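You operate a simulated robot arm through the tools that you are given. There is no shell and no other tool.

You are at the controls of a simulated robot arm. One attempt, no reset.

JOB
Click-clean the plug in the meter, measure the purple cord again and park it on PASS.
Fine: both plugs on the green board.

It is judged by the outcome, as a careful person would: the job done as asked, and still so three seconds after it is handed in. It fails if anything else is knocked over, pushed out of place, dropped, spilled or broken.

ROBOT AND FRAMES
A 7-joint arm with a fingered hand, fixed in place. Base frame: the origin is on the floor under the middle of its stand, x ahead of it, y to its left, z up; the work surface is at about z = 800. Lengths are in mm, angles in rad, forces in N, time in s.
With the tool pointing down near the work surface it reaches from about 340 to 700 mm from the base axis. Its first joint turns from -1.204 to 3.002 rad. Payload 3.4 kg.
The TCP is the grasp point between the finger pads, 25 mm short of the fingertips. In the tool frame z runs along the fingers and y along their closing line. The gripper opens to 88 mm; its body begins 29 mm behind the TCP. The gripper is a hand of 4 fingers: y runs from the thumb to the fingers, the wrist lies at [-13, -97, -162] in the tool frame, and closing takes about 1.5 s.
Orientation is told as [roll, pitch, yaw] about the base's x, y, z axes, in that order, counted from this pose: with the fingers straight down and the wrist toward the robot, the tool's x, y and z point along [0, 1, 0], [1, 0, 0] and [0, 0, -1] of the base frame.

CONTROLS
- The arm moves only by the tool nudge_tool. Its argument "motion" is a list of rows, each a list of 2 entries, a list of its own where there are three numbers: the turn, a rotation vector about the base's x, y, z in units of 60 degrees (1.0 is 60 degrees), then the shift along the base's x, y, z in units of 200 mm (1.0 is 200 mm). In form: [[[rx, ry, rz], [dx, dy, dz]], ...]. A call has 1 to 20 rows; each row is the pose to reach, as a shift and turn from the pose commanded when the call began. "fingers" is the closure in counts, from 0 (fully open) to 255 (shut), set as the call begins (left out, the last holds). A call with a number of a shift or a turn outside -1 to 1 is refused whole. Each row takes 0.2 s and may step no farther than 50 mm and 0.15 rad from the row before; otherwise, or with a gripper value out of range, the whole call is refused. A pose out of reach is approached as far as the arm can. The call stops where the force on the tool passes 40 N (or 10 N more than at its start, if that is more) or the arm is blocked; 0.2 s more then pass. The fingers move at their own pace (about 108 mm/s each) and stop on an object; they squeeze with about 22 N. The grip force told is the motor's: it shows also when the fingers shut on nothing. Time passes only in rows, and 0.2 s behind the last, so rows that repeat a pose let the fingers close. The reply holds the time, the measured pose of the TCP, the force on the tool along the base axes, the opening and the grip force, in the units named above and with some noise, with the torque about the TCP (base axes, N m) and any sound that the robot's microphone picked up, and new pictures: "pictures" is both (left out), scene, wrist or none.
- Cameras (640 x 400 px; columns grow to the right, rows downward): "scene" is fixed at [215.2, -653.5, 1564.4]; the picture's right is [0.90, -0.45, 0.00], its down [-0.41, -0.82, -0.40] and it looks along [0.18, 0.35, -0.92] (base axes); focal length 312 px, centre (320, 200). "wrist" rides on the gripper at [64, -83, -98] in the tool frame; the picture's right is [-0.62, 0.37, -0.69], its down [-0.71, -0.63, 0.30] and it looks along [-0.32, 0.68, 0.65] (tool axes); focal length 265 px, centre (320, 200).
- lift_body(by): slides the trunk up (or, below 0, down) by that many mm; the arm rides with it, the base frame stays. It gives what a move gives, with no picture.
- move_fingers(index, middle, ring, thumb_bend, thumb_turn): sets how far each is bent, from 0 (flat) to 100 (curled in); at 30 the hand is open as for a grip, at 70 the pads meet at the TCP. One left out holds its place. A second passes; each finger stops where it meets its share of the squeeze, and holds until it gets a number again. A gripper value or a shape takes the hand back. It gives what a move gives, with no picture; readings hold the bend of each and the force on the fingers (four entries, about 0 where the hand has none), thumb and palm. thumb_turn goes from beside the hand (0) to across from the fingers (100), as for a grip.
- set_grasp(shape): the hand has 4 fingers and takes this shape, open, in about a second: jaw (thumb against the fingers, like two jaws); tri (thumb and two fingers); tip (a fingertip pinch); poke (one finger out to press); point (the index stretched); flat (the hand flat); cup (the hand cupped); fist (a fist). The gripper value then closes the fingers along that shape, each until it touches; the sizes above hold for jaw. It gives what a move gives, with no picture.
- locate(camera, pixels): for up to 12 pixels [column, row] of the newest picture of that camera ("zoom" is the newest enlarged one), the place [x, y, z] in the base frame of the surface seen there, good to about 2 mm, but the place of the scene camera against the robot may be out by one fixed shift of up to 12 mm in any direction. No time passes.
- inspect(camera, box): a new picture of the part [left, top, right, bottom] of that camera's present view, enlarged. No time passes.
- hand_in(): hands the job in; it is judged then, once.

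Open the gripper and draw the arm clear of the work before you hand the job in, unless the task says otherwise.

The tools are called after ">>>" as a command line: name --argument value ..., lists and objects as JSON in quotes. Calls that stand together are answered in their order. nudge_tool: Moves the arm, as the interface text tells. Its arguments: {"type":"object","properties":{"motion":{"type":"array","items":{"type":"array"}},"fingers":{"type":"number"},"pictures":{"type":"string","enum":["both","scene","wrist","none"]}},"required":["motion"]} The other tools are called the same way: lift_body (by) moves the trunk up or down; set_grasp (shape) gives the hand a shape; move_fingers (index, middle, ring, thumb_bend, thumb_turn) moves the fingers one by one; locate (camera, pixels) gives the place of the surface under pixels of a picture; inspect (camera, box) takes an enlarged picture of a part of a camera's view; hand_in () hands the job in.

At the start:

```text
time: 0.0
tcp_pos: [340.1, -306.6, 1146.7]
tcp_rot: [0.001, 0.002, 0.0]
ft_force: [-1.1, -0.3, 0.8]
ft_torque: [-0.04, 0.0, 0.01]
gripper_width: 87.8
gripper_force: 0.1
shape: jaw
bend: [30.0, 30.0, 30.0, 30.0, 98.0]
finger forces: [0.1, 0.1, 0.0, 0.0, 0.1, 0.0]
trunk travel left (down, up): [-725.0, 115.0]
```

scene: 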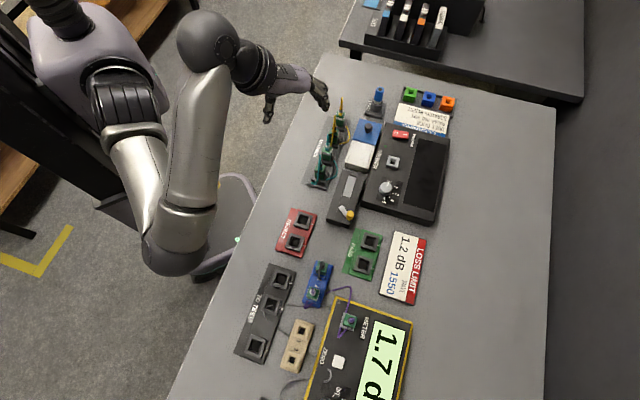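
wrist: 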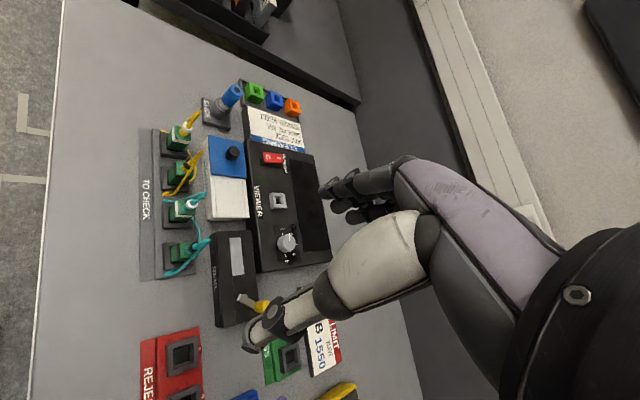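

I'll start by enlarging the scene around the meter (lower centre, ~[350,350]) and the pen/cleaner area (~[370,150]) to understand the items.

>>> inspect --camera "scene" --box '[220, 220, 440, 400]'

>>> inspect --camera "scene" --box '[290, 70, 470, 240]'

>>> inspect --camera "wrist" --box '[120, 70, 360, 400]'

```text
2.22 times, centred on (330, 310) of scene
```

zoom: 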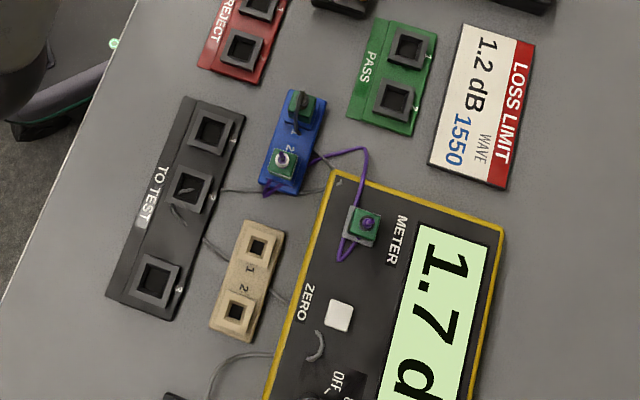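

```text
2.35 times, centred on (380, 155) of scene
```

zoom: 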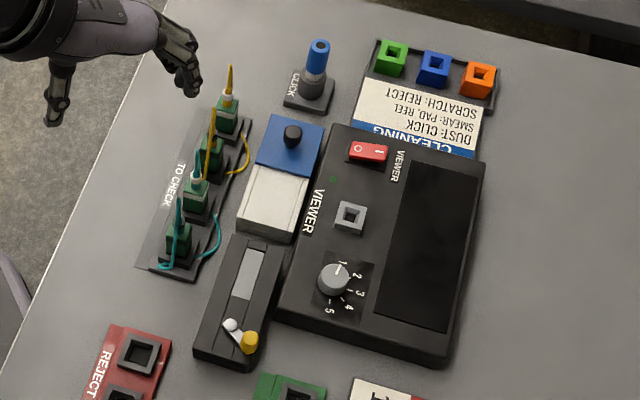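

```text
1.21 times, centred on (240, 235) of wrist
```

zoom: 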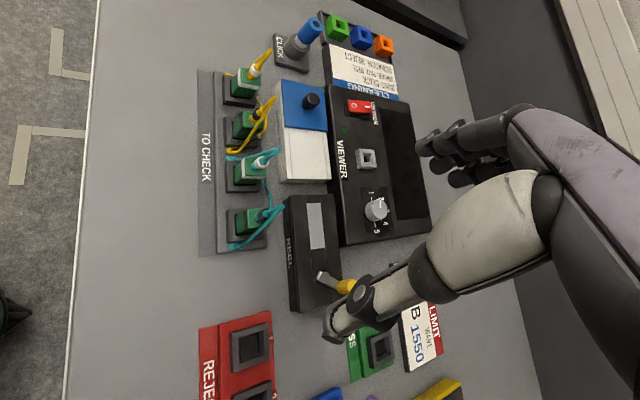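

The meter (bottom) carries a green plug with a purple cord, the other end sits in the blue block. I'll locate the key features to build a map.

>>> locate --camera "scene" --pixels '[[348, 321], [313, 293], [321, 269], [362, 266], [371, 241], [378, 95], [370, 112], [338, 362], [343, 389], [385, 345], [393, 162], [256, 345]]'

>>> locate --camera "wrist" --pixels '[[233, 91], [215, 118], [178, 138], [185, 210], [278, 200], [287, 243], [231, 152], [290, 357], [262, 306], [273, 95], [180, 355], [90, 300]]'

```text
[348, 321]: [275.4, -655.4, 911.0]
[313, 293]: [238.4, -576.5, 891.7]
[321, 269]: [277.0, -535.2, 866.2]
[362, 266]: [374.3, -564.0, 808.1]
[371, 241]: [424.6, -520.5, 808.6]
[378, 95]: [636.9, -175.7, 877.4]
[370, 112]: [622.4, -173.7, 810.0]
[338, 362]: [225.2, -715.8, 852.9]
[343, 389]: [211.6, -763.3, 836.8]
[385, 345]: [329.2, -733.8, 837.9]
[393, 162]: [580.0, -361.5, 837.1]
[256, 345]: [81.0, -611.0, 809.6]
```

```text
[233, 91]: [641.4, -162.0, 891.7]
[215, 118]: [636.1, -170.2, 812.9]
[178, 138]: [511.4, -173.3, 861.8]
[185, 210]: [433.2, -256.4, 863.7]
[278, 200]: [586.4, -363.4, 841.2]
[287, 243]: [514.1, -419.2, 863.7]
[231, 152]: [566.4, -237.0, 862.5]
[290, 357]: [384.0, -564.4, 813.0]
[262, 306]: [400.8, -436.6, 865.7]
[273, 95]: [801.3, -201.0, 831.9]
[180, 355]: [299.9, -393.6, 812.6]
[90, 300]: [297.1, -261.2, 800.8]
```

Objects seem well mapped; the meter socket is at about (275,-655). I'll move the hand over toward the meter with a yaw to get a close wrist view of it.

>>> nudge_tool --motion '[[[0, 0, -0.14], [-0.068, -0.124, -0.06]], [[0, 0, -0.28], [-0.136, -0.248, -0.12]], [[0, 0, -0.42], [-0.204, -0.372, -0.18]], [[0, 0, -0.56], [-0.272, -0.496, -0.24]], [[0, 0, -0.7], [-0.34, -0.62, -0.3]], [[0, 0, -0.84], [-0.408, -0.744, -0.36]], [[0, 0, -0.98], [-0.475, -0.87, -0.43]]]'

```text
time: 1.6
tcp_pos: [242.3, -480.0, 1059.3]
tcp_rot: [-0.002, 0.002, -1.029]
ft_force: [-1.0, 0.1, 0.0]
ft_torque: [0.01, -0.01, 0.03]
gripper_width: 87.6
gripper_force: 0.0
shape: jaw
bend: [30.0, 30.0, 30.0, 30.0, 98.0]
finger forces: [0.0, 0.0, 0.0, 0.0, 0.0, 0.0]
trunk travel left (down, up): [-725.0, 115.0]
```

scene: 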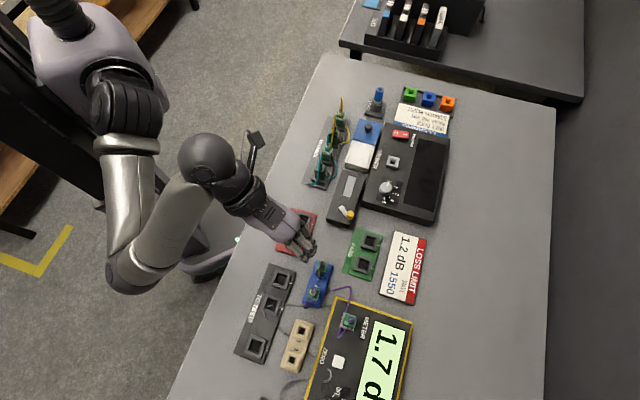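
wrist: 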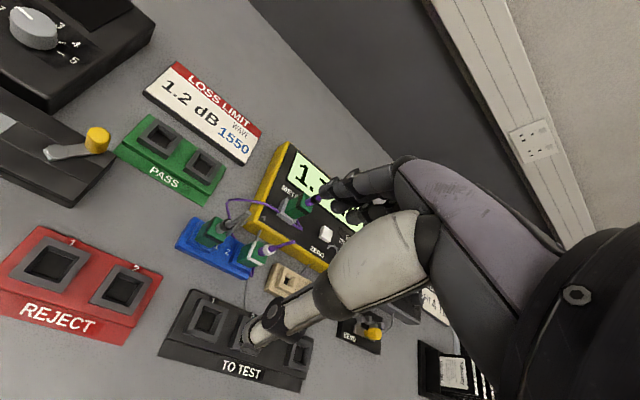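

The wrist view shows the meter at ~[300,200], blue block, beige block, and more objects partly hidden behind the hand. I'll enlarge it.

>>> inspect --camera "wrist" --box '[160, 130, 380, 300]'

>>> inspect --camera "wrist" --box '[280, 240, 520, 400]'

>>> inspect --camera "scene" --box '[280, 250, 420, 400]'

```text
2.35 times, centred on (270, 215) of wrist
```

zoom: 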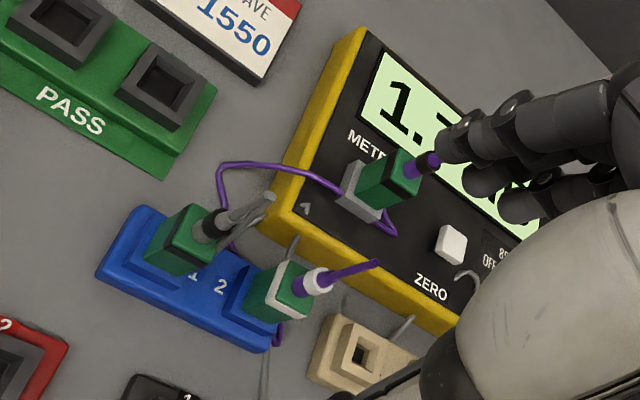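

```text
2.50 times, centred on (400, 320) of wrist
```

zoom: 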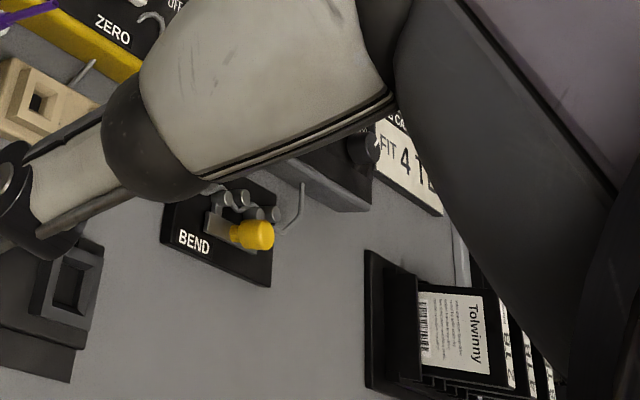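

```text
2.67 times, centred on (350, 325) of scene
```

zoom: 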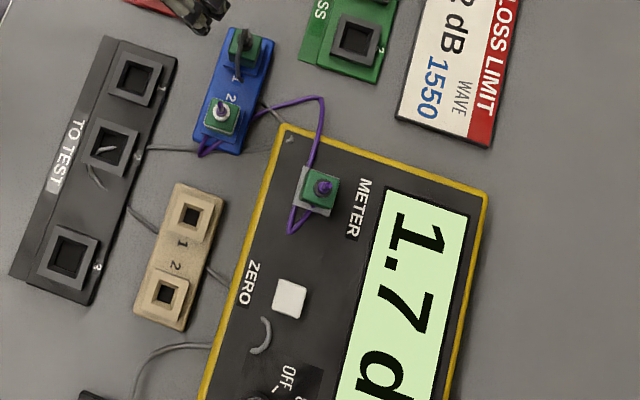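

The meter's far side (OFF dial, wavelengths) is hidden by the hand. I'll rise and yaw further to bring the dial and the objects behind it into the unobstructed left part of the wrist picture.

>>> nudge_tool --motion '[[[0, 0, -0.11], [-0.052, -0.12, 0.12]], [[0, 0, -0.22], [-0.104, -0.24, 0.24]], [[0, 0, -0.33], [-0.156, -0.36, 0.36]], [[0, 0, -0.44], [-0.208, -0.48, 0.48]], [[0, 0, -0.55], [-0.26, -0.6, 0.6]]]'

```text
time: 2.8
tcp_pos: [192.2, -598.7, 1178.1]
tcp_rot: [0.0, 0.0, -1.604]
ft_force: [0.0, -0.2, 0.1]
ft_torque: [0.01, -0.02, -0.01]
gripper_width: 87.5
gripper_force: 0.1
shape: jaw
bend: [30.0, 30.0, 30.0, 30.0, 98.0]
finger forces: [0.1, 0.0, 0.0, 0.0, 0.0, 0.0]
trunk travel left (down, up): [-725.0, 115.0]
```

scene: 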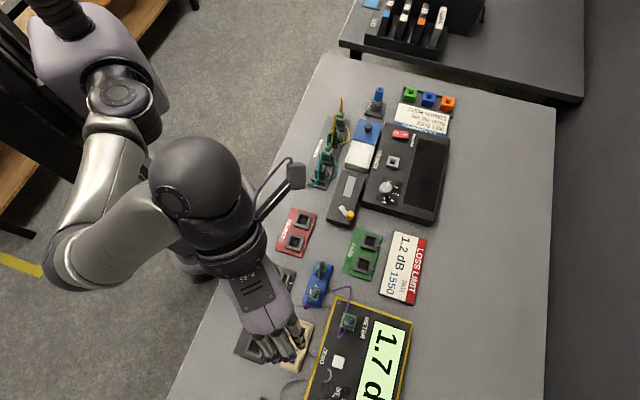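
wrist: 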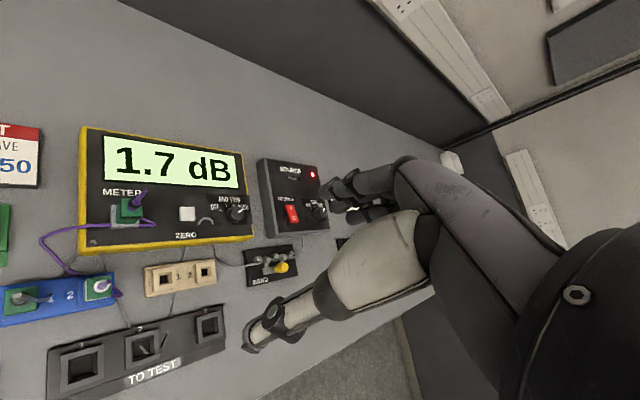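

Now the whole meter is visible, reading 1.7 dB, with a dial at [235,213] and a source box at [293,195]. I'll zoom in on both.

>>> inspect --camera "wrist" --box '[170, 140, 340, 290]'

>>> inspect --camera "wrist" --box '[0, 110, 180, 310]'

>>> inspect --camera "wrist" --box '[180, 170, 270, 240]'

```text
2.67 times, centred on (255, 215) of wrist
```

zoom: 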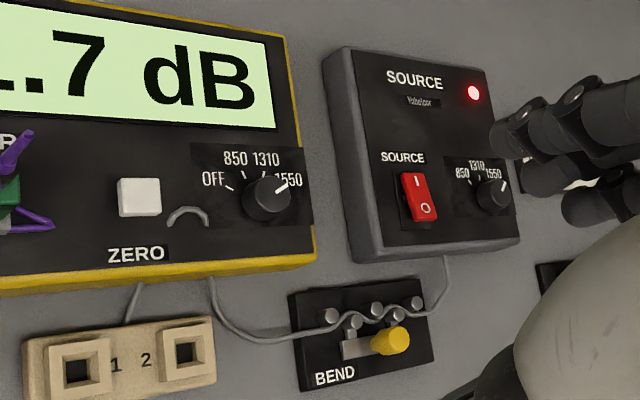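

```text
2.00 times, centred on (90, 210) of wrist
```

zoom: 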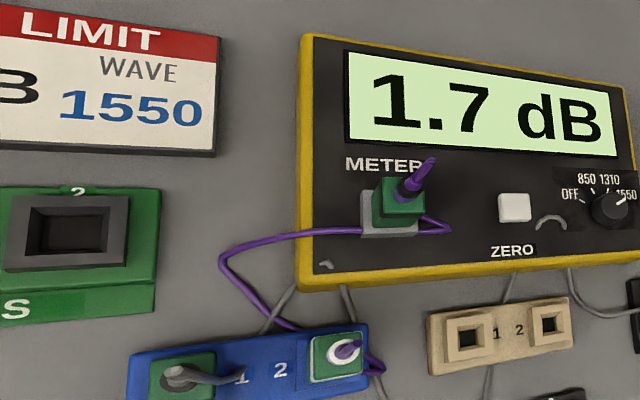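

```text
5.71 times, centred on (225, 205) of wrist
```

zoom: 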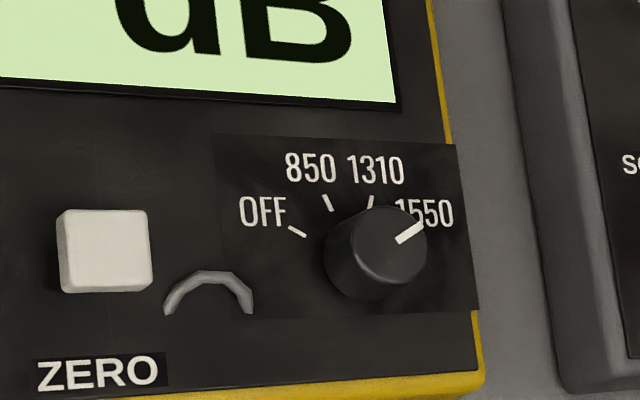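

Meter dial and source are both at 1550, source is on, and the BEND is clamped, so nothing else needs setting. Now I'll go look at the CLICK pen near (640,-165).

>>> nudge_tool --motion '[[[0, 0, 0.127], [0.165, 0.16, 0]], [[0, 0, 0.254], [0.33, 0.32, 0]], [[0, 0, 0.381], [0.495, 0.48, 0]], [[0, 0, 0.508], [0.66, 0.64, 0]], [[0, 0, 0.635], [0.825, 0.8, 0]], [[0, 0, 0.762], [0.99, 0.96, 0]]]' --pictures "none"

>>> nudge_tool --motion '[[[0, 0, 0.11], [0.141, 0.137, -0.1]], [[0, 0, 0.22], [0.283, 0.274, -0.2]], [[0, 0, 0.33], [0.424, 0.411, -0.3]], [[0, 0, 0.44], [0.566, 0.549, -0.4]], [[0, 0, 0.55], [0.707, 0.686, -0.5]], [[0, 0, 0.66], [0.849, 0.823, -0.6]], [[0, 0, 0.77], [0.99, 0.96, -0.69]]]'

```text
time: 4.2
tcp_pos: [388.8, -417.6, 1159.6]
tcp_rot: [0.002, -0.002, -0.802]
ft_force: [0.0, -0.1, -0.4]
ft_torque: [0.02, 0.0, -0.02]
gripper_width: 88.0
gripper_force: 0.0
shape: jaw
bend: [30.0, 30.0, 30.0, 30.0, 98.0]
finger forces: [0.1, 0.0, 0.0, 0.0, 0.0, 0.0]
out of reach, approached as far as the arm can: row 3, 4, 5, 6
trunk travel left (down, up): [-725.0, 115.0]
```

```text
time: 5.8
tcp_pos: [585.5, -225.0, 1022.3]
tcp_rot: [0.001, 0.0, 0.003]
ft_force: [-0.2, 0.4, 0.2]
ft_torque: [-0.01, 0.01, 0.02]
gripper_width: 87.7
gripper_force: 0.0
shape: jaw
bend: [30.0, 30.0, 30.0, 30.0, 98.0]
finger forces: [0.0, 0.0, 0.0, 0.0, 0.1, 0.0]
trunk travel left (down, up): [-725.0, 115.0]
```

scene: 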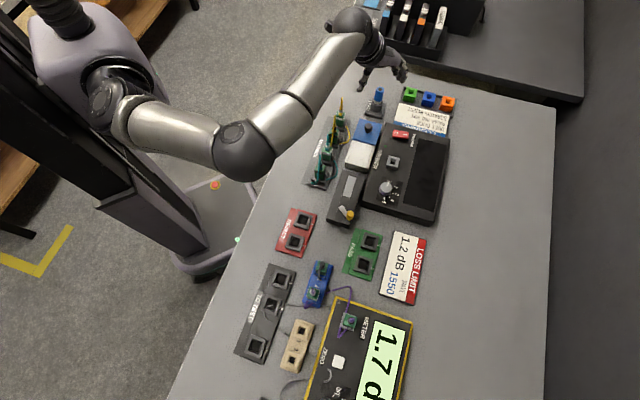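
wrist: 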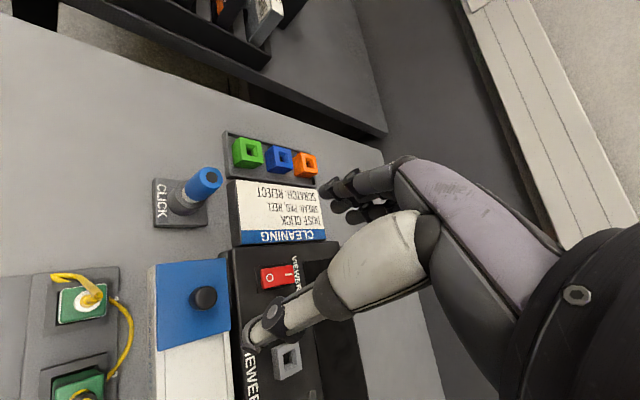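

The pen is at [195,190] with a blue head. Zooming in on it and on a green plug.

>>> inspect --camera "wrist" --box '[140, 150, 240, 240]'

>>> inspect --camera "wrist" --box '[20, 250, 260, 400]'

>>> inspect --camera "wrist" --box '[210, 120, 340, 200]'

>>> locate --camera "wrist" --pixels '[[209, 178], [204, 184], [184, 197], [160, 222], [205, 220], [168, 185], [84, 305], [246, 153], [279, 159], [305, 165], [203, 298], [288, 358]]'

```text
4.44 times, centred on (190, 195) of wrist
```

zoom: 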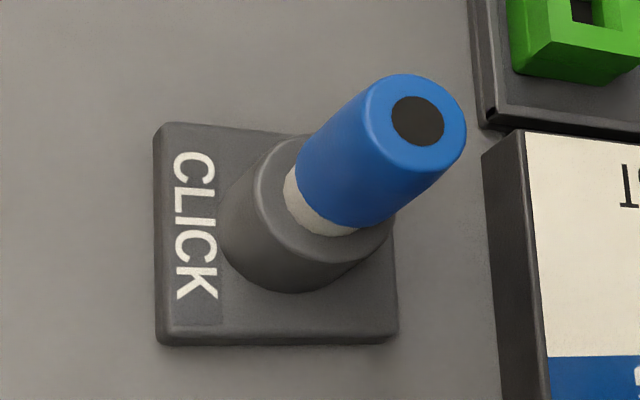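

```text
2.67 times, centred on (140, 325) of wrist
```

zoom: 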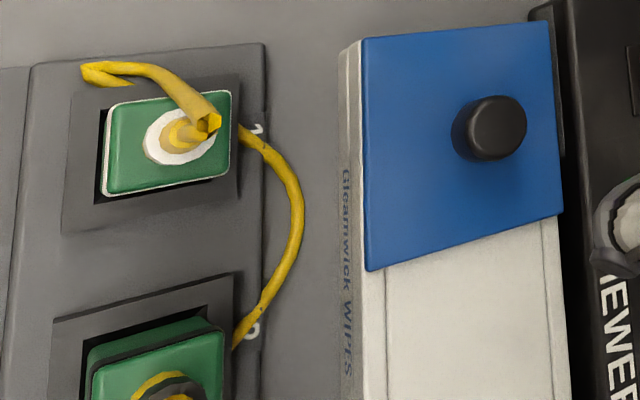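

```text
4.92 times, centred on (275, 160) of wrist
```

zoom: 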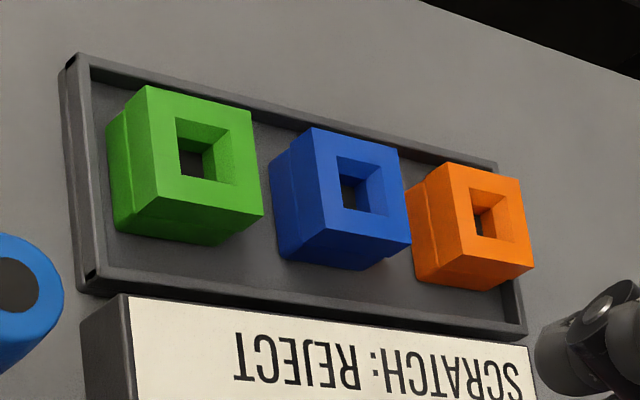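

```text
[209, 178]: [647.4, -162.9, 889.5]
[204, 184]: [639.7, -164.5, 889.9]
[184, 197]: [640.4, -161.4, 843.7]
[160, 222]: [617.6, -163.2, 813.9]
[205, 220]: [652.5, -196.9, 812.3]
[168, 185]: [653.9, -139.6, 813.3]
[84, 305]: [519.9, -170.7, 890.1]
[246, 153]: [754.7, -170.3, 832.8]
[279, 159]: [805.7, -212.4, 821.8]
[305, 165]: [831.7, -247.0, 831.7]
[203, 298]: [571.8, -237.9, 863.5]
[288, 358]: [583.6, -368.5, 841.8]
```

The pen's head at [211,178] has an open hole on top at about (648,-164,890), so the plug tip gets pushed down on it. I'll now go back to the meter for a close view of the plug, with the hand at -45° yaw (the table layout is rotated about 45°).

>>> nudge_tool --motion '[[[0, 0, -0.0625], [-0.165, -0.166, 0]], [[0, 0, -0.125], [-0.33, -0.333, 0]], [[0, 0, -0.1875], [-0.49, -0.5, 0]], [[0, 0, -0.25], [-0.655, -0.666, 0]], [[0, 0, -0.3125], [-0.82, -0.833, 0]], [[0, 0, -0.375], [-0.98, -1.0, 0]]]' --pictures "none"

>>> nudge_tool --motion '[[[0, 0, -0.0625], [-0.165, -0.166, 0]], [[0, 0, -0.125], [-0.33, -0.333, 0]], [[0, 0, -0.1875], [-0.49, -0.5, 0]], [[0, 0, -0.25], [-0.655, -0.666, 0]], [[0, 0, -0.3125], [-0.82, -0.833, 0]], [[0, 0, -0.375], [-0.98, -1.0, 0]]]'

```text
time: 7.2
tcp_pos: [386.5, -425.1, 1020.3]
tcp_rot: [-0.001, 0.0, -0.391]
ft_force: [0.0, 0.2, 0.0]
ft_torque: [0.01, 0.01, -0.03]
gripper_width: 87.9
gripper_force: 0.0
shape: jaw
bend: [30.0, 30.0, 30.0, 30.0, 98.0]
finger forces: [0.0, 0.0, 0.0, 0.1, 0.0, 0.0]
trunk travel left (down, up): [-725.0, 115.0]
```

```text
time: 8.6
tcp_pos: [192.3, -626.7, 1020.4]
tcp_rot: [0.0, -0.001, -0.784]
ft_force: [-0.6, -1.0, -0.1]
ft_torque: [0.04, 0.03, 0.02]
gripper_width: 87.8
gripper_force: 0.1
shape: jaw
bend: [30.0, 30.0, 30.0, 30.0, 98.0]
finger forces: [0.0, 0.0, 0.0, 0.0, 0.0, 0.0]
trunk travel left (down, up): [-725.0, 115.0]
```

scene: 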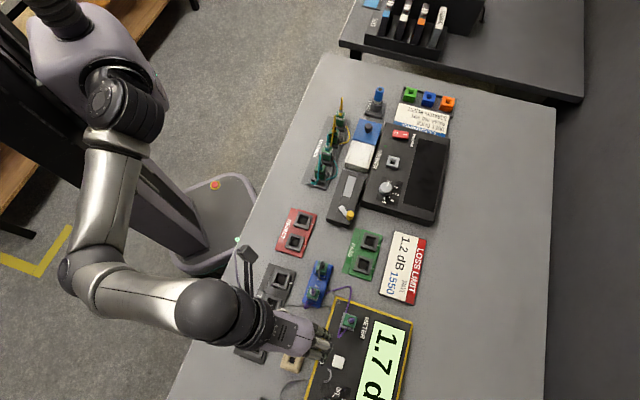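
wrist: 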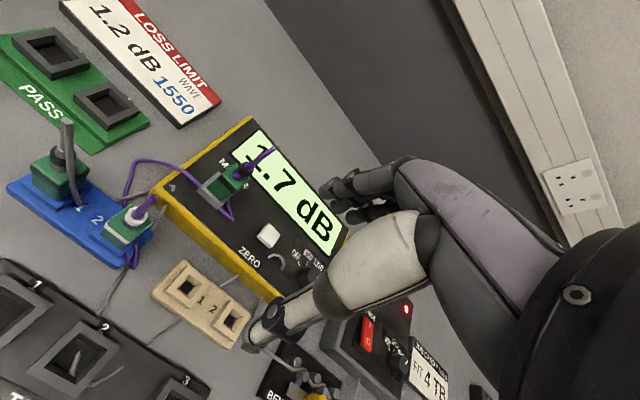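

Plug in the meter is visible at [222,180]. Zooming in for details and dimensions.

>>> inspect --camera "wrist" --box '[180, 130, 290, 230]'

>>> inspect --camera "wrist" --box '[0, 110, 180, 280]'

>>> inspect --camera "scene" --box '[325, 295, 375, 345]'

```text
4.00 times, centred on (235, 180) of wrist
```

zoom: 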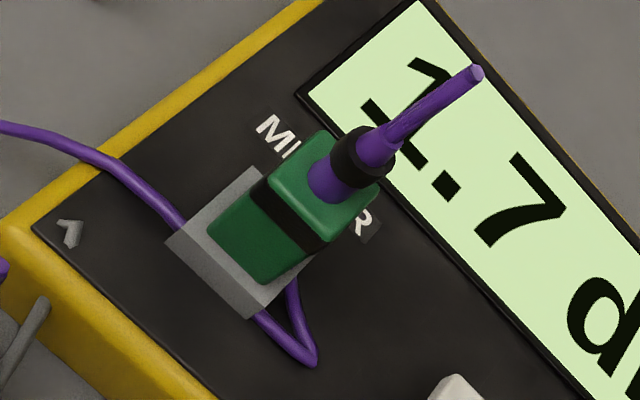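

```text
2.35 times, centred on (90, 195) of wrist
```

zoom: 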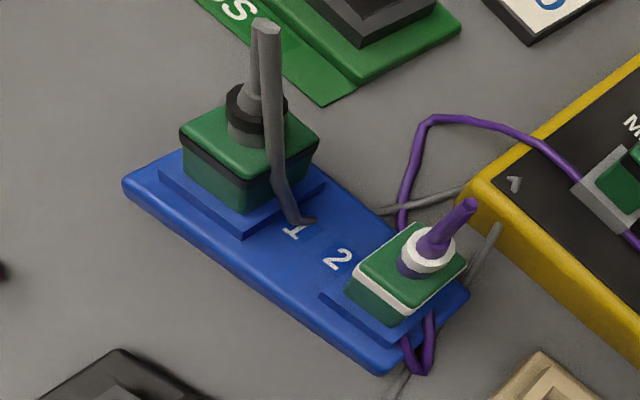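

```text
8.00 times, centred on (350, 320) of scene
```

zoom: 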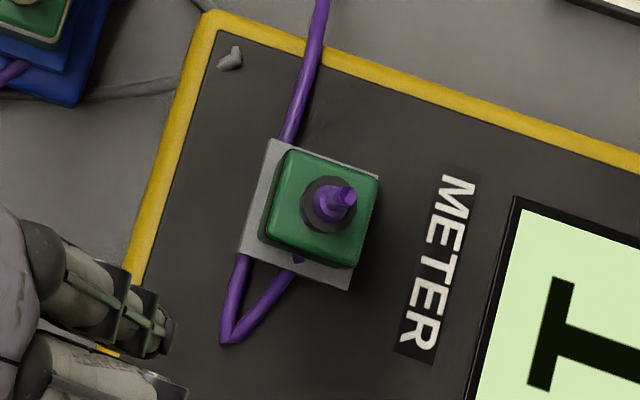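

I'll locate the plug's top-face corners, its base, and the socket frame corners from the wrist picture.

>>> locate --camera "wrist" --pixels '[[235, 165], [248, 178], [237.5, 189.5], [224.5, 175.5], [208.5, 188], [221, 199.5], [198, 191], [217.5, 208.5], [240, 175], [272, 149], [268, 235], [231, 216]]'

>>> locate --camera "zoom" --pixels '[[288, 155], [375, 178], [352, 262], [270, 238], [320, 165], [345, 200], [250, 245], [345, 285]]'

```text
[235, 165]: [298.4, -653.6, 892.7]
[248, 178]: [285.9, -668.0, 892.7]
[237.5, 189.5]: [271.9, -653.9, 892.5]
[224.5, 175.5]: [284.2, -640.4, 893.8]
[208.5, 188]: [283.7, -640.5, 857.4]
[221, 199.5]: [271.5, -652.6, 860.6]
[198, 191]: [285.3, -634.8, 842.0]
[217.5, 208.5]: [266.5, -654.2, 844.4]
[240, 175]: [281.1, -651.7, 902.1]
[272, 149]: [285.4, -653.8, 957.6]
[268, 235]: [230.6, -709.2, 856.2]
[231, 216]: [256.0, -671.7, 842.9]
```

```text
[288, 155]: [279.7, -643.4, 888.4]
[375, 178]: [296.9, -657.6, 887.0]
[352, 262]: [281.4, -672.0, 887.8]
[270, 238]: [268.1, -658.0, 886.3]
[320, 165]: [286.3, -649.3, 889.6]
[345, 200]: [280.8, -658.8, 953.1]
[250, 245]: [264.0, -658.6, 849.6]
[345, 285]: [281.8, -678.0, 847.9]
```

The plug body is ~20 mm square centred at about (285,-654), top z≈893, with a vertical cord stub up to z≈957. I'll probe the hand's own surfaces in the wrist picture to check that the stub fits under the palm.

>>> locate --camera "wrist" --pixels '[[255, 340], [300, 310], [345, 270], [390, 240], [425, 225], [440, 190], [410, 168], [380, 178], [345, 190], [480, 200], [430, 270], [400, 290]]'

>>> inspect --camera "scene" --box '[170, 270, 370, 400]'

>>> inspect --camera "wrist" --box '[220, 130, 500, 360]'

```text
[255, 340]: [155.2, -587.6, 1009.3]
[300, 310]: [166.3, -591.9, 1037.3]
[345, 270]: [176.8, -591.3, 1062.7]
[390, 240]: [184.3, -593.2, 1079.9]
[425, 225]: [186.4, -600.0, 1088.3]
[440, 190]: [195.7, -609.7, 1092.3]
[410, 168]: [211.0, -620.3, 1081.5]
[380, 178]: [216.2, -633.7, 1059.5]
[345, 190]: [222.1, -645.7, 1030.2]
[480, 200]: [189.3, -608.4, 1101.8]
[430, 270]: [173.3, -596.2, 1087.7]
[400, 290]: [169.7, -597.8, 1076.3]
```

```text
3.08 times, centred on (270, 335) of scene
```

zoom: 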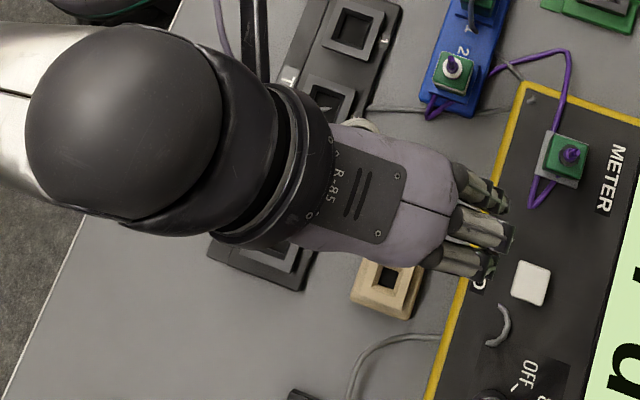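

```text
1.74 times, centred on (360, 245) of wrist
```

zoom: 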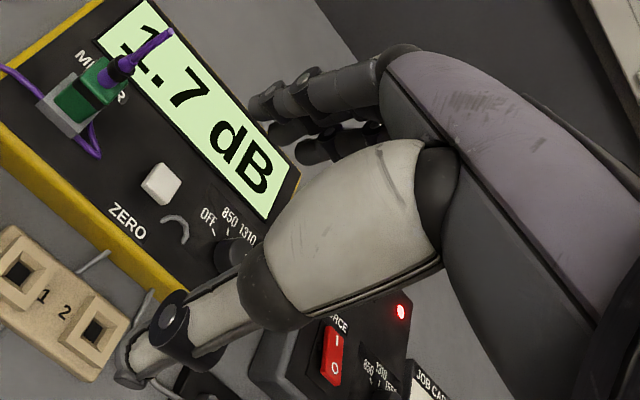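

The palm clears about 75–80 mm above the TCP, so gripping with TCP near z≈886 leaves room for the stub, and fingertips stay above the socket frame (~857). I'll move directly above the plug first at safe height.

>>> nudge_tool --motion '[[[0, 0, 0], [0.16, -0.046, 0.0]], [[0, 0, 0], [0.31, -0.092, 0.0]], [[0, 0, 0], [0.464, -0.137, 0.0]], [[0, 0, 0], [0.464, -0.137, 0.0]]]'

```text
time: 9.6
tcp_pos: [284.8, -654.0, 1022.3]
tcp_rot: [0.0, -0.001, -0.784]
ft_force: [0.9, 0.0, 0.3]
ft_torque: [0.01, 0.02, 0.01]
gripper_width: 87.7
gripper_force: 0.1
shape: jaw
bend: [30.0, 30.0, 30.0, 30.0, 98.0]
finger forces: [0.1, 0.0, 0.0, 0.0, 0.1, 0.0]
trunk travel left (down, up): [-725.0, 115.0]
```

scene: 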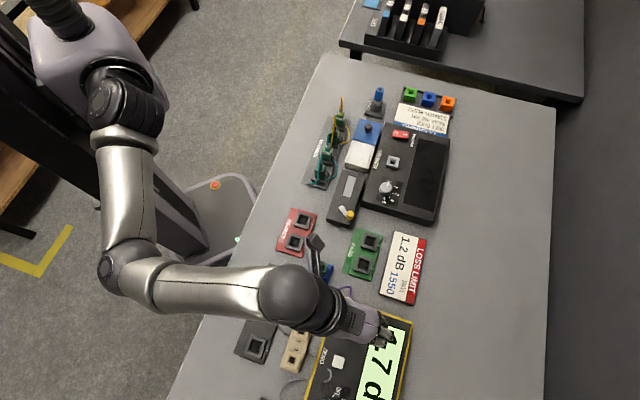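
wrist: 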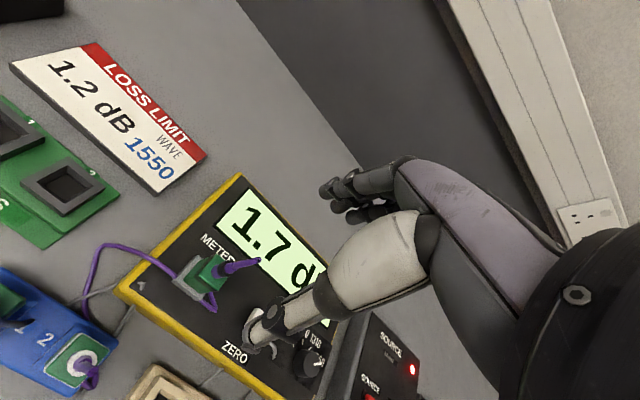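

Reached the spot above the plug. Re-measuring the plug from this closer view ([212,270]) before descending.

>>> inspect --camera "wrist" --box '[160, 240, 270, 320]'

```text
5.00 times, centred on (215, 280) of wrist
```

zoom: 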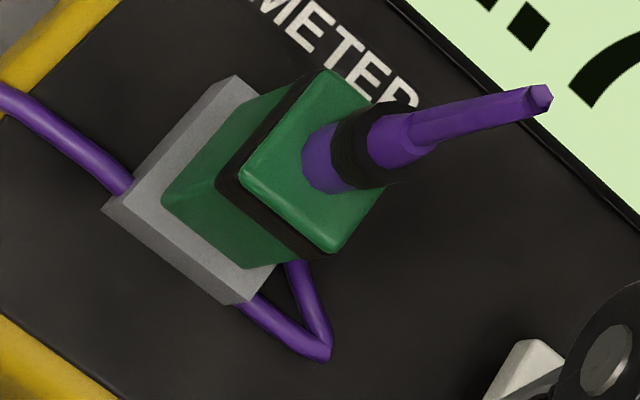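

>>> locate --camera "zoom" --pixels '[[325, 78], [248, 175], [332, 245], [385, 205], [170, 195], [240, 262], [235, 85], [115, 205], [237, 295], [150, 200], [320, 155], [540, 98]]'

```text
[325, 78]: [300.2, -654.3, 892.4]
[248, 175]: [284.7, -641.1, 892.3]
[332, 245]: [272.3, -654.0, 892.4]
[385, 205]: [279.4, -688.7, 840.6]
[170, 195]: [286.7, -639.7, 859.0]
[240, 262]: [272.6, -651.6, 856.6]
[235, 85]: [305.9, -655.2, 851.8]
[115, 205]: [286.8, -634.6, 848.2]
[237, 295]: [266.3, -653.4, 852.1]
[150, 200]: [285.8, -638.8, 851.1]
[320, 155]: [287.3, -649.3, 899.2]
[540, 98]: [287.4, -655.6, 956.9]
```

Plug centre is ≈(286,-654.5), frame top z≈851. Descending in steps with the hand open, stopping first at z≈905 to check.

>>> nudge_tool --motion '[[[0, 0, 0], [0.006, -0.002, -0.15]], [[0, 0, 0], [0.006, -0.002, -0.3]], [[0, 0, 0], [0.006, -0.002, -0.45]], [[0, 0, 0], [0.006, -0.002, -0.58]], [[0, 0, 0], [0.006, -0.002, -0.58]]]' --fingers 0

```text
time: 10.8
tcp_pos: [285.3, -655.7, 903.3]
tcp_rot: [0.0, 0.0, -0.785]
ft_force: [-0.6, 0.2, -0.4]
ft_torque: [0.01, -0.03, 0.03]
gripper_width: 87.8
gripper_force: 0.0
shape: jaw
bend: [30.0, 30.0, 30.0, 30.0, 98.0]
finger forces: [0.0, 0.0, 0.1, 0.0, 0.0, 0.0]
trunk travel left (down, up): [-725.0, 115.0]
```

scene: 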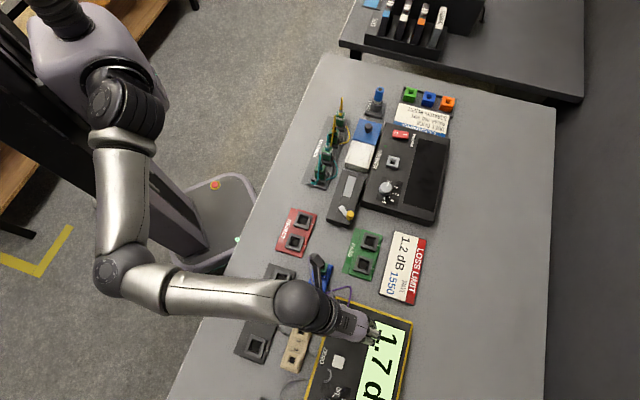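
wrist: 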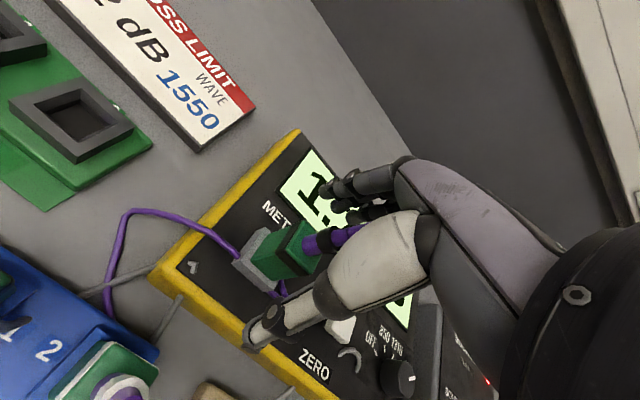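

The plug sits between thumb and fingers with no contact. I'll lower another ~18 mm and check.

>>> nudge_tool --motion '[[[0, 0, 0], [0, 0.003, -0.05]], [[0, 0, 0], [0, 0.003, -0.092]], [[0, 0, 0], [0, 0.003, -0.092]]]'

>>> inspect --camera "wrist" --box '[200, 150, 460, 370]'

>>> inspect --camera "scene" --box '[280, 270, 420, 380]'

```text
time: 11.6
tcp_pos: [285.9, -653.4, 887.1]
tcp_rot: [0.001, 0.001, -0.784]
ft_force: [-0.4, 0.2, -0.7]
ft_torque: [-0.02, -0.04, 0.01]
gripper_width: 87.6
gripper_force: 0.1
shape: jaw
bend: [30.0, 30.0, 30.0, 30.0, 98.0]
finger forces: [0.1, 0.0, 0.1, 0.0, 0.0, 0.0]
trunk travel left (down, up): [-725.0, 115.0]
```

scene: 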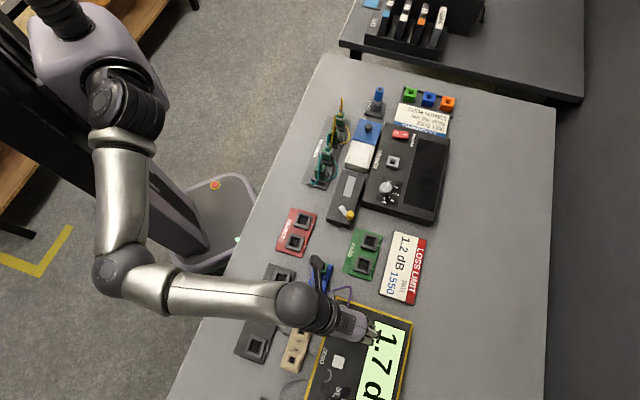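
wrist: 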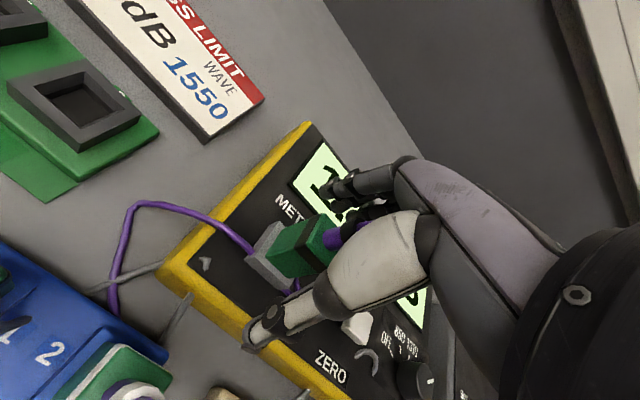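

```text
1.82 times, centred on (330, 260) of wrist
```

zoom: 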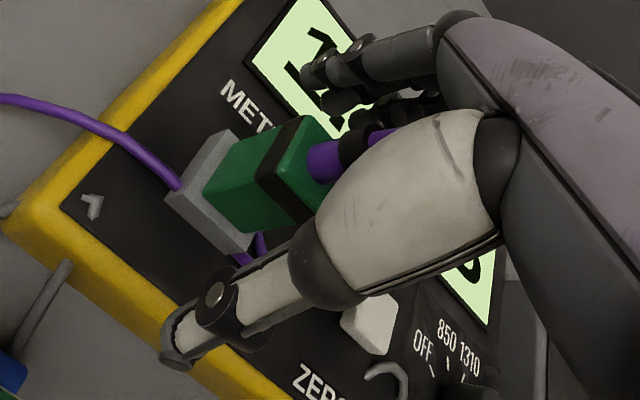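

```text
3.64 times, centred on (350, 325) of scene
```

zoom: 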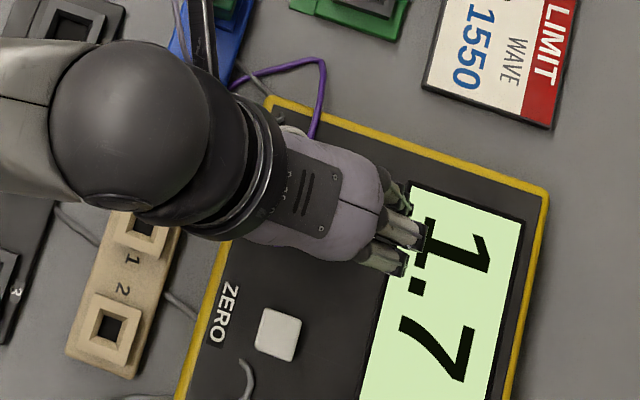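

No contact and TCP is at z≈887. Closing the fingers on the plug body, holding position for 2 s.

>>> nudge_tool --motion '[[[0, 0, 0], [0, 0, 0]], [[0, 0, 0], [0, 0, 0]], [[0, 0, 0], [0, 0, 0]], [[0, 0, 0], [0, 0, 0]], [[0, 0, 0], [0, 0, 0]], [[0, 0, 0], [0, 0, 0]], [[0, 0, 0], [0, 0, 0]], [[0, 0, 0], [0, 0, 0]], [[0, 0, 0], [0, 0, 0]], [[0, 0, 0], [0, 0, 0]]]' --fingers 255

>>> inspect --camera "wrist" --box '[200, 150, 460, 370]'

```text
time: 13.8
tcp_pos: [284.7, -652.7, 887.0]
tcp_rot: [0.002, -0.001, -0.782]
ft_force: [-1.4, 1.8, -2.9]
ft_torque: [0.07, -0.02, 0.0]
gripper_width: 19.7
gripper_force: 22.0
shape: jaw
bend: [74.0, 57.0, 63.0, 75.0, 100.0]
finger forces: [11.1, 5.9, 0.1, 0.0, 19.7, 0.0]
trunk travel left (down, up): [-725.0, 115.0]
```

scene: 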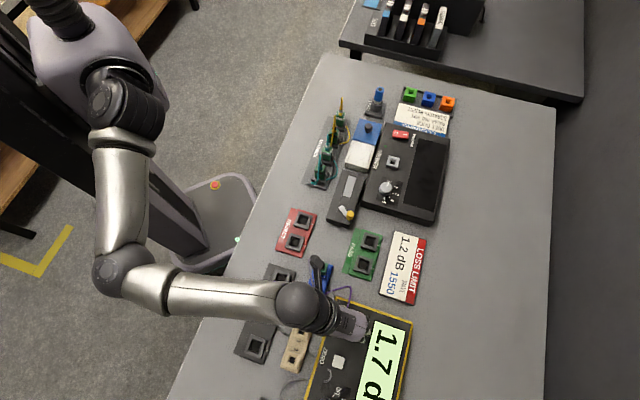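
wrist: 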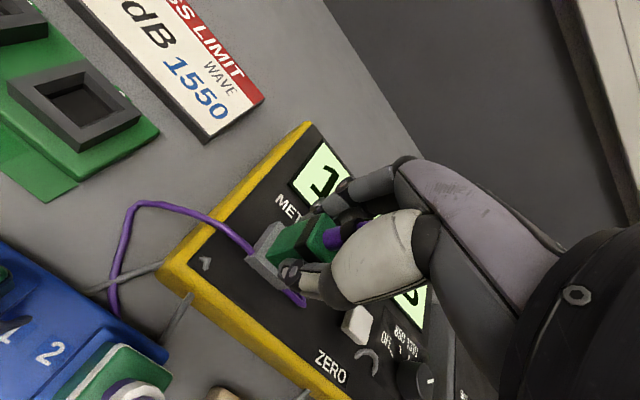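

```text
1.82 times, centred on (330, 260) of wrist
```

zoom: 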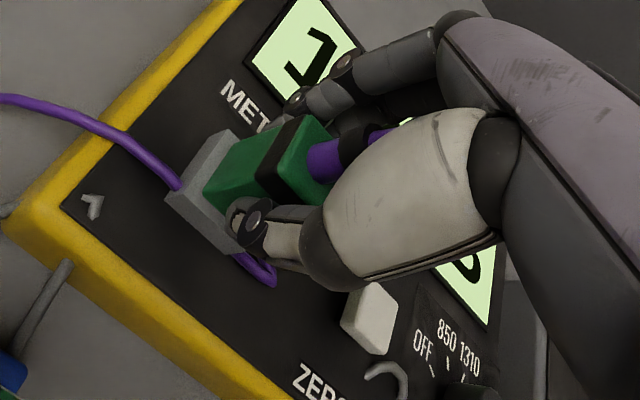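

Grip holds at width 19.7 mm with 22 N. Lifting slowly: first 30 mm, watching force and whether the plug follows.

>>> nudge_tool --motion '[[[0, 0, 0], [0, 0, 0.025]], [[0, 0, 0], [0, 0, 0.05]], [[0, 0, 0], [0, 0, 0.08]], [[0, 0, 0], [0, 0, 0.12]], [[0, 0, 0], [0, 0, 0.16]], [[0, 0, 0], [0, 0, 0.16]]]'

>>> inspect --camera "wrist" --box '[200, 150, 460, 370]'

```text
time: 15.2
tcp_pos: [287.6, -653.3, 920.2]
tcp_rot: [0.0, -0.001, -0.786]
ft_force: [-0.4, -0.2, -0.6]
ft_torque: [-0.02, -0.02, -0.02]
gripper_width: 19.5
gripper_force: 22.1
shape: jaw
bend: [74.0, 57.0, 63.0, 75.0, 100.0]
finger forces: [12.3, 6.9, 0.1, 0.0, 19.2, 0.0]
trunk travel left (down, up): [-725.0, 115.0]
```

scene: 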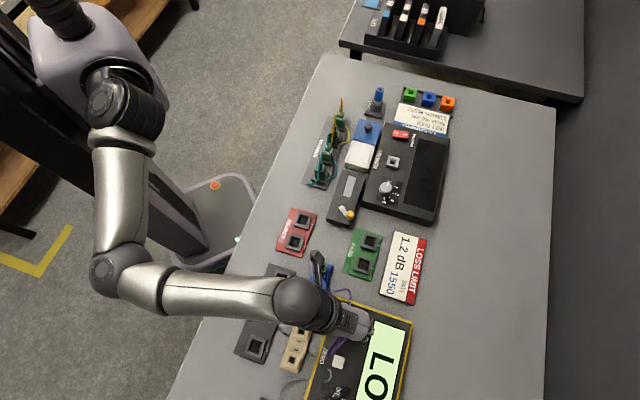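
wrist: 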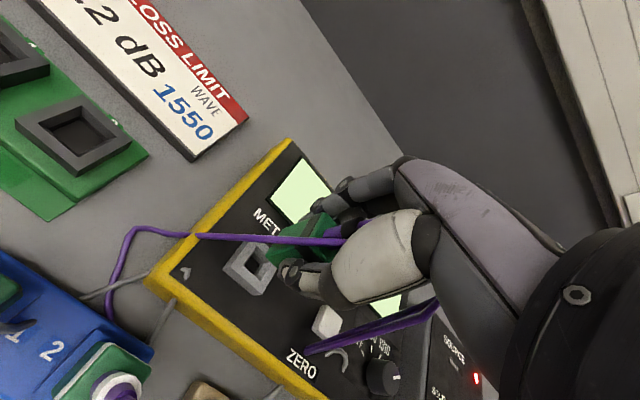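

```text
1.82 times, centred on (330, 260) of wrist
```

zoom: 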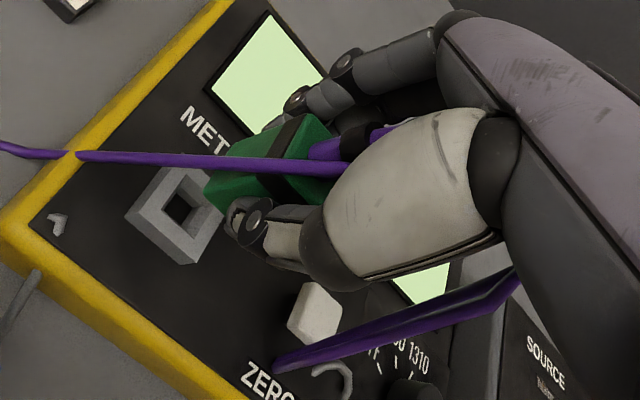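

The plug is out (meter shows "LO"). Lifting further to z≈1010 and checking the held plug's underside.

>>> nudge_tool --motion '[[[0, 0, 0], [0, 0, 0.1]], [[0, 0, 0], [0, 0, 0.2]], [[0, 0, 0], [0, 0, 0.3]], [[0, 0, 0], [0, 0, 0.4]], [[0, 0, 0], [0, 0, 0.45]], [[0, 0, 0], [0, 0, 0.45]]]'

>>> inspect --camera "wrist" --box '[200, 150, 460, 370]'

>>> inspect --camera "scene" --box '[280, 250, 420, 390]'

```text
time: 16.6
tcp_pos: [287.4, -654.2, 1009.8]
tcp_rot: [0.0, 0.0, -0.783]
ft_force: [-0.2, -0.2, -0.2]
ft_torque: [-0.01, 0.0, -0.01]
gripper_width: 19.4
gripper_force: 22.1
shape: jaw
bend: [74.0, 57.0, 63.0, 75.0, 100.0]
finger forces: [12.4, 6.8, 0.1, 0.0, 19.2, 0.0]
trunk travel left (down, up): [-725.0, 115.0]
```

scene: 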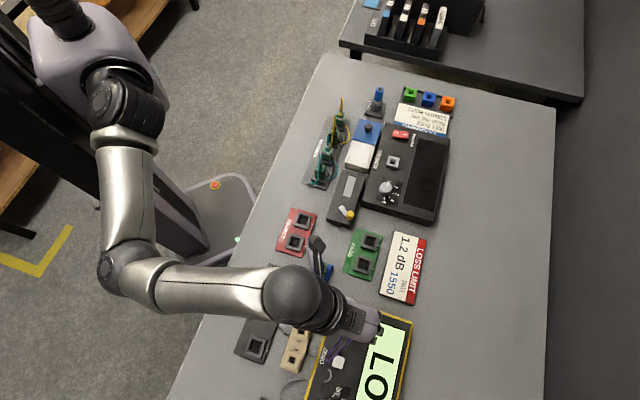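
wrist: 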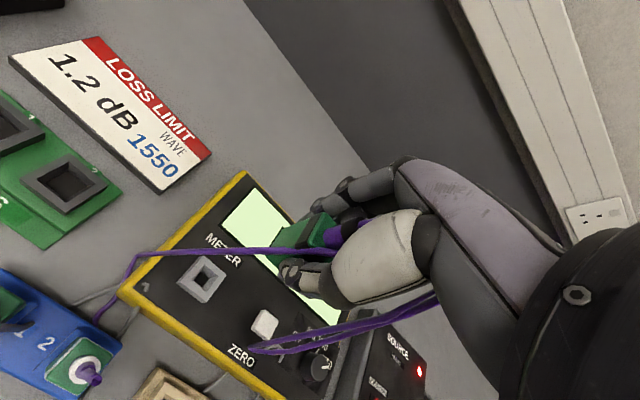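

```text
1.82 times, centred on (330, 260) of wrist
```

zoom: 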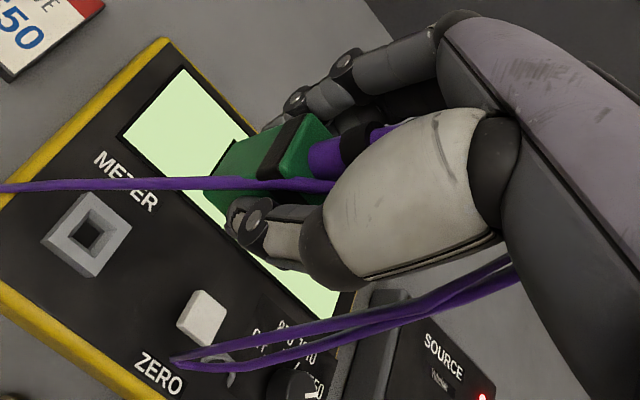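

```text
2.86 times, centred on (350, 320) of scene
```

zoom: 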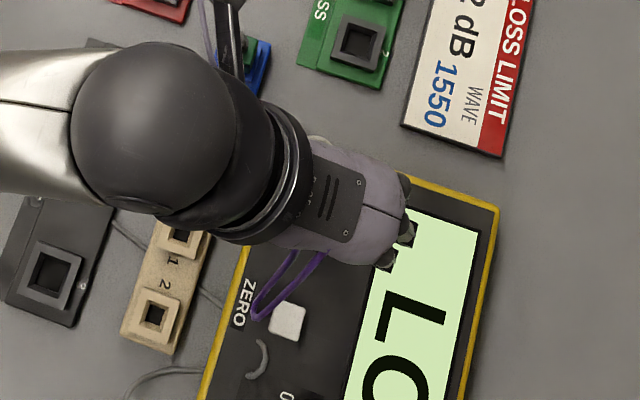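

I'll locate points on the held plug (bottom edge near [268,252]/[287,229], top near [319,214]) to know how far its bottom hangs below the TCP, plus the empty socket opening.

>>> locate --camera "wrist" --pixels '[[287, 229], [270, 251], [278, 242], [318, 215], [326, 222], [272, 258], [200, 280], [203, 276], [212, 284], [310, 245], [300, 230], [225, 287]]'

>>> inspect --camera "wrist" --box '[255, 195, 355, 275]'

```text
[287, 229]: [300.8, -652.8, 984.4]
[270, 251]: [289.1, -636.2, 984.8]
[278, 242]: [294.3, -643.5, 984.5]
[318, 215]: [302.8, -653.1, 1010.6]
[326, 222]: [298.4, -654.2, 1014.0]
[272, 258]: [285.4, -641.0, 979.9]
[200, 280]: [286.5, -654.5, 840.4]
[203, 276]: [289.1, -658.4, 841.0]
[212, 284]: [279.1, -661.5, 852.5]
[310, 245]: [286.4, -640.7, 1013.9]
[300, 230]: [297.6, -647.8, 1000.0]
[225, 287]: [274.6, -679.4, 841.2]
```

```text
5.00 times, centred on (305, 235) of wrist
```

zoom: 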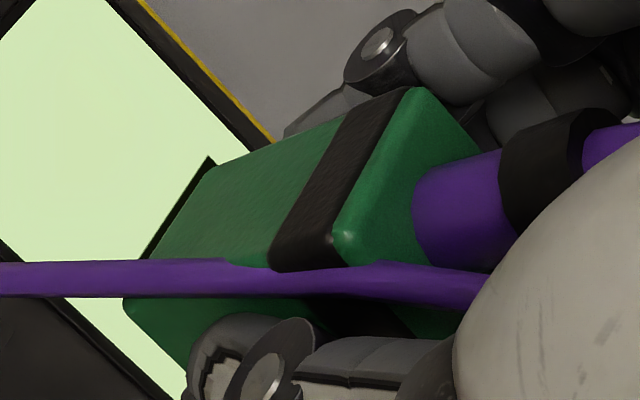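

>>> locate --camera "zoom" --pixels '[[140, 306], [205, 175], [175, 225], [155, 255], [180, 345], [405, 98], [345, 235], [470, 155], [550, 150], [300, 225], [440, 330], [210, 160]]'

```text
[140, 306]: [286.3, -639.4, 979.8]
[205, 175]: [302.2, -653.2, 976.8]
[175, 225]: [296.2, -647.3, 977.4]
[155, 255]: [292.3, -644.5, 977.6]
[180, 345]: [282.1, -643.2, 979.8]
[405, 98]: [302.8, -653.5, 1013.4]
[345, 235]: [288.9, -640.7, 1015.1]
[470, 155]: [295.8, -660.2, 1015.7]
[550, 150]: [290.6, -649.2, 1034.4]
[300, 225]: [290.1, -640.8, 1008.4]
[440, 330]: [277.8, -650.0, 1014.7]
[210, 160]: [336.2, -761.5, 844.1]
```

The body runs from TCP+6 down to TCP−34 and is centred within ~1 mm of the TCP, so the grip is good. Now I'll carry it towards the pen in stages at a safe height, watching the cord and the force.

>>> nudge_tool --motion '[[[0, 0, 0], [0.09, 0.172, 0.04]], [[0, 0, 0], [0.18, 0.344, 0.08]], [[0, 0, 0], [0.27, 0.516, 0.12]], [[0, 0, 0], [0.36, 0.688, 0.15]], [[0, 0, 0], [0.447, 0.862, 0.15]], [[0, 0, 0], [0.447, 0.862, 0.15]]]'

```text
time: 18.0
tcp_pos: [377.0, -482.8, 1038.4]
tcp_rot: [0.0, 0.0, -0.784]
ft_force: [-0.3, -0.4, 0.5]
ft_torque: [0.05, -0.03, 0.03]
gripper_width: 19.5
gripper_force: 21.9
shape: jaw
bend: [74.0, 57.0, 63.0, 75.0, 100.0]
finger forces: [12.3, 6.7, 0.0, 0.0, 19.0, 0.0]
trunk travel left (down, up): [-725.0, 115.0]
```

scene: 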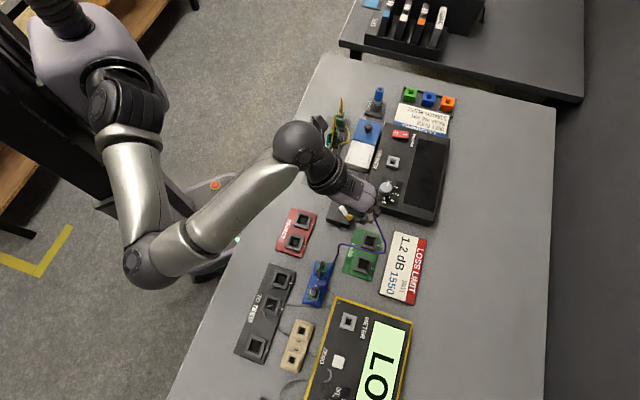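
wrist: 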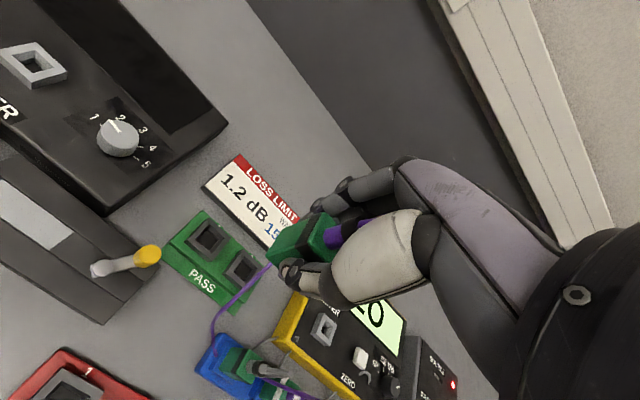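

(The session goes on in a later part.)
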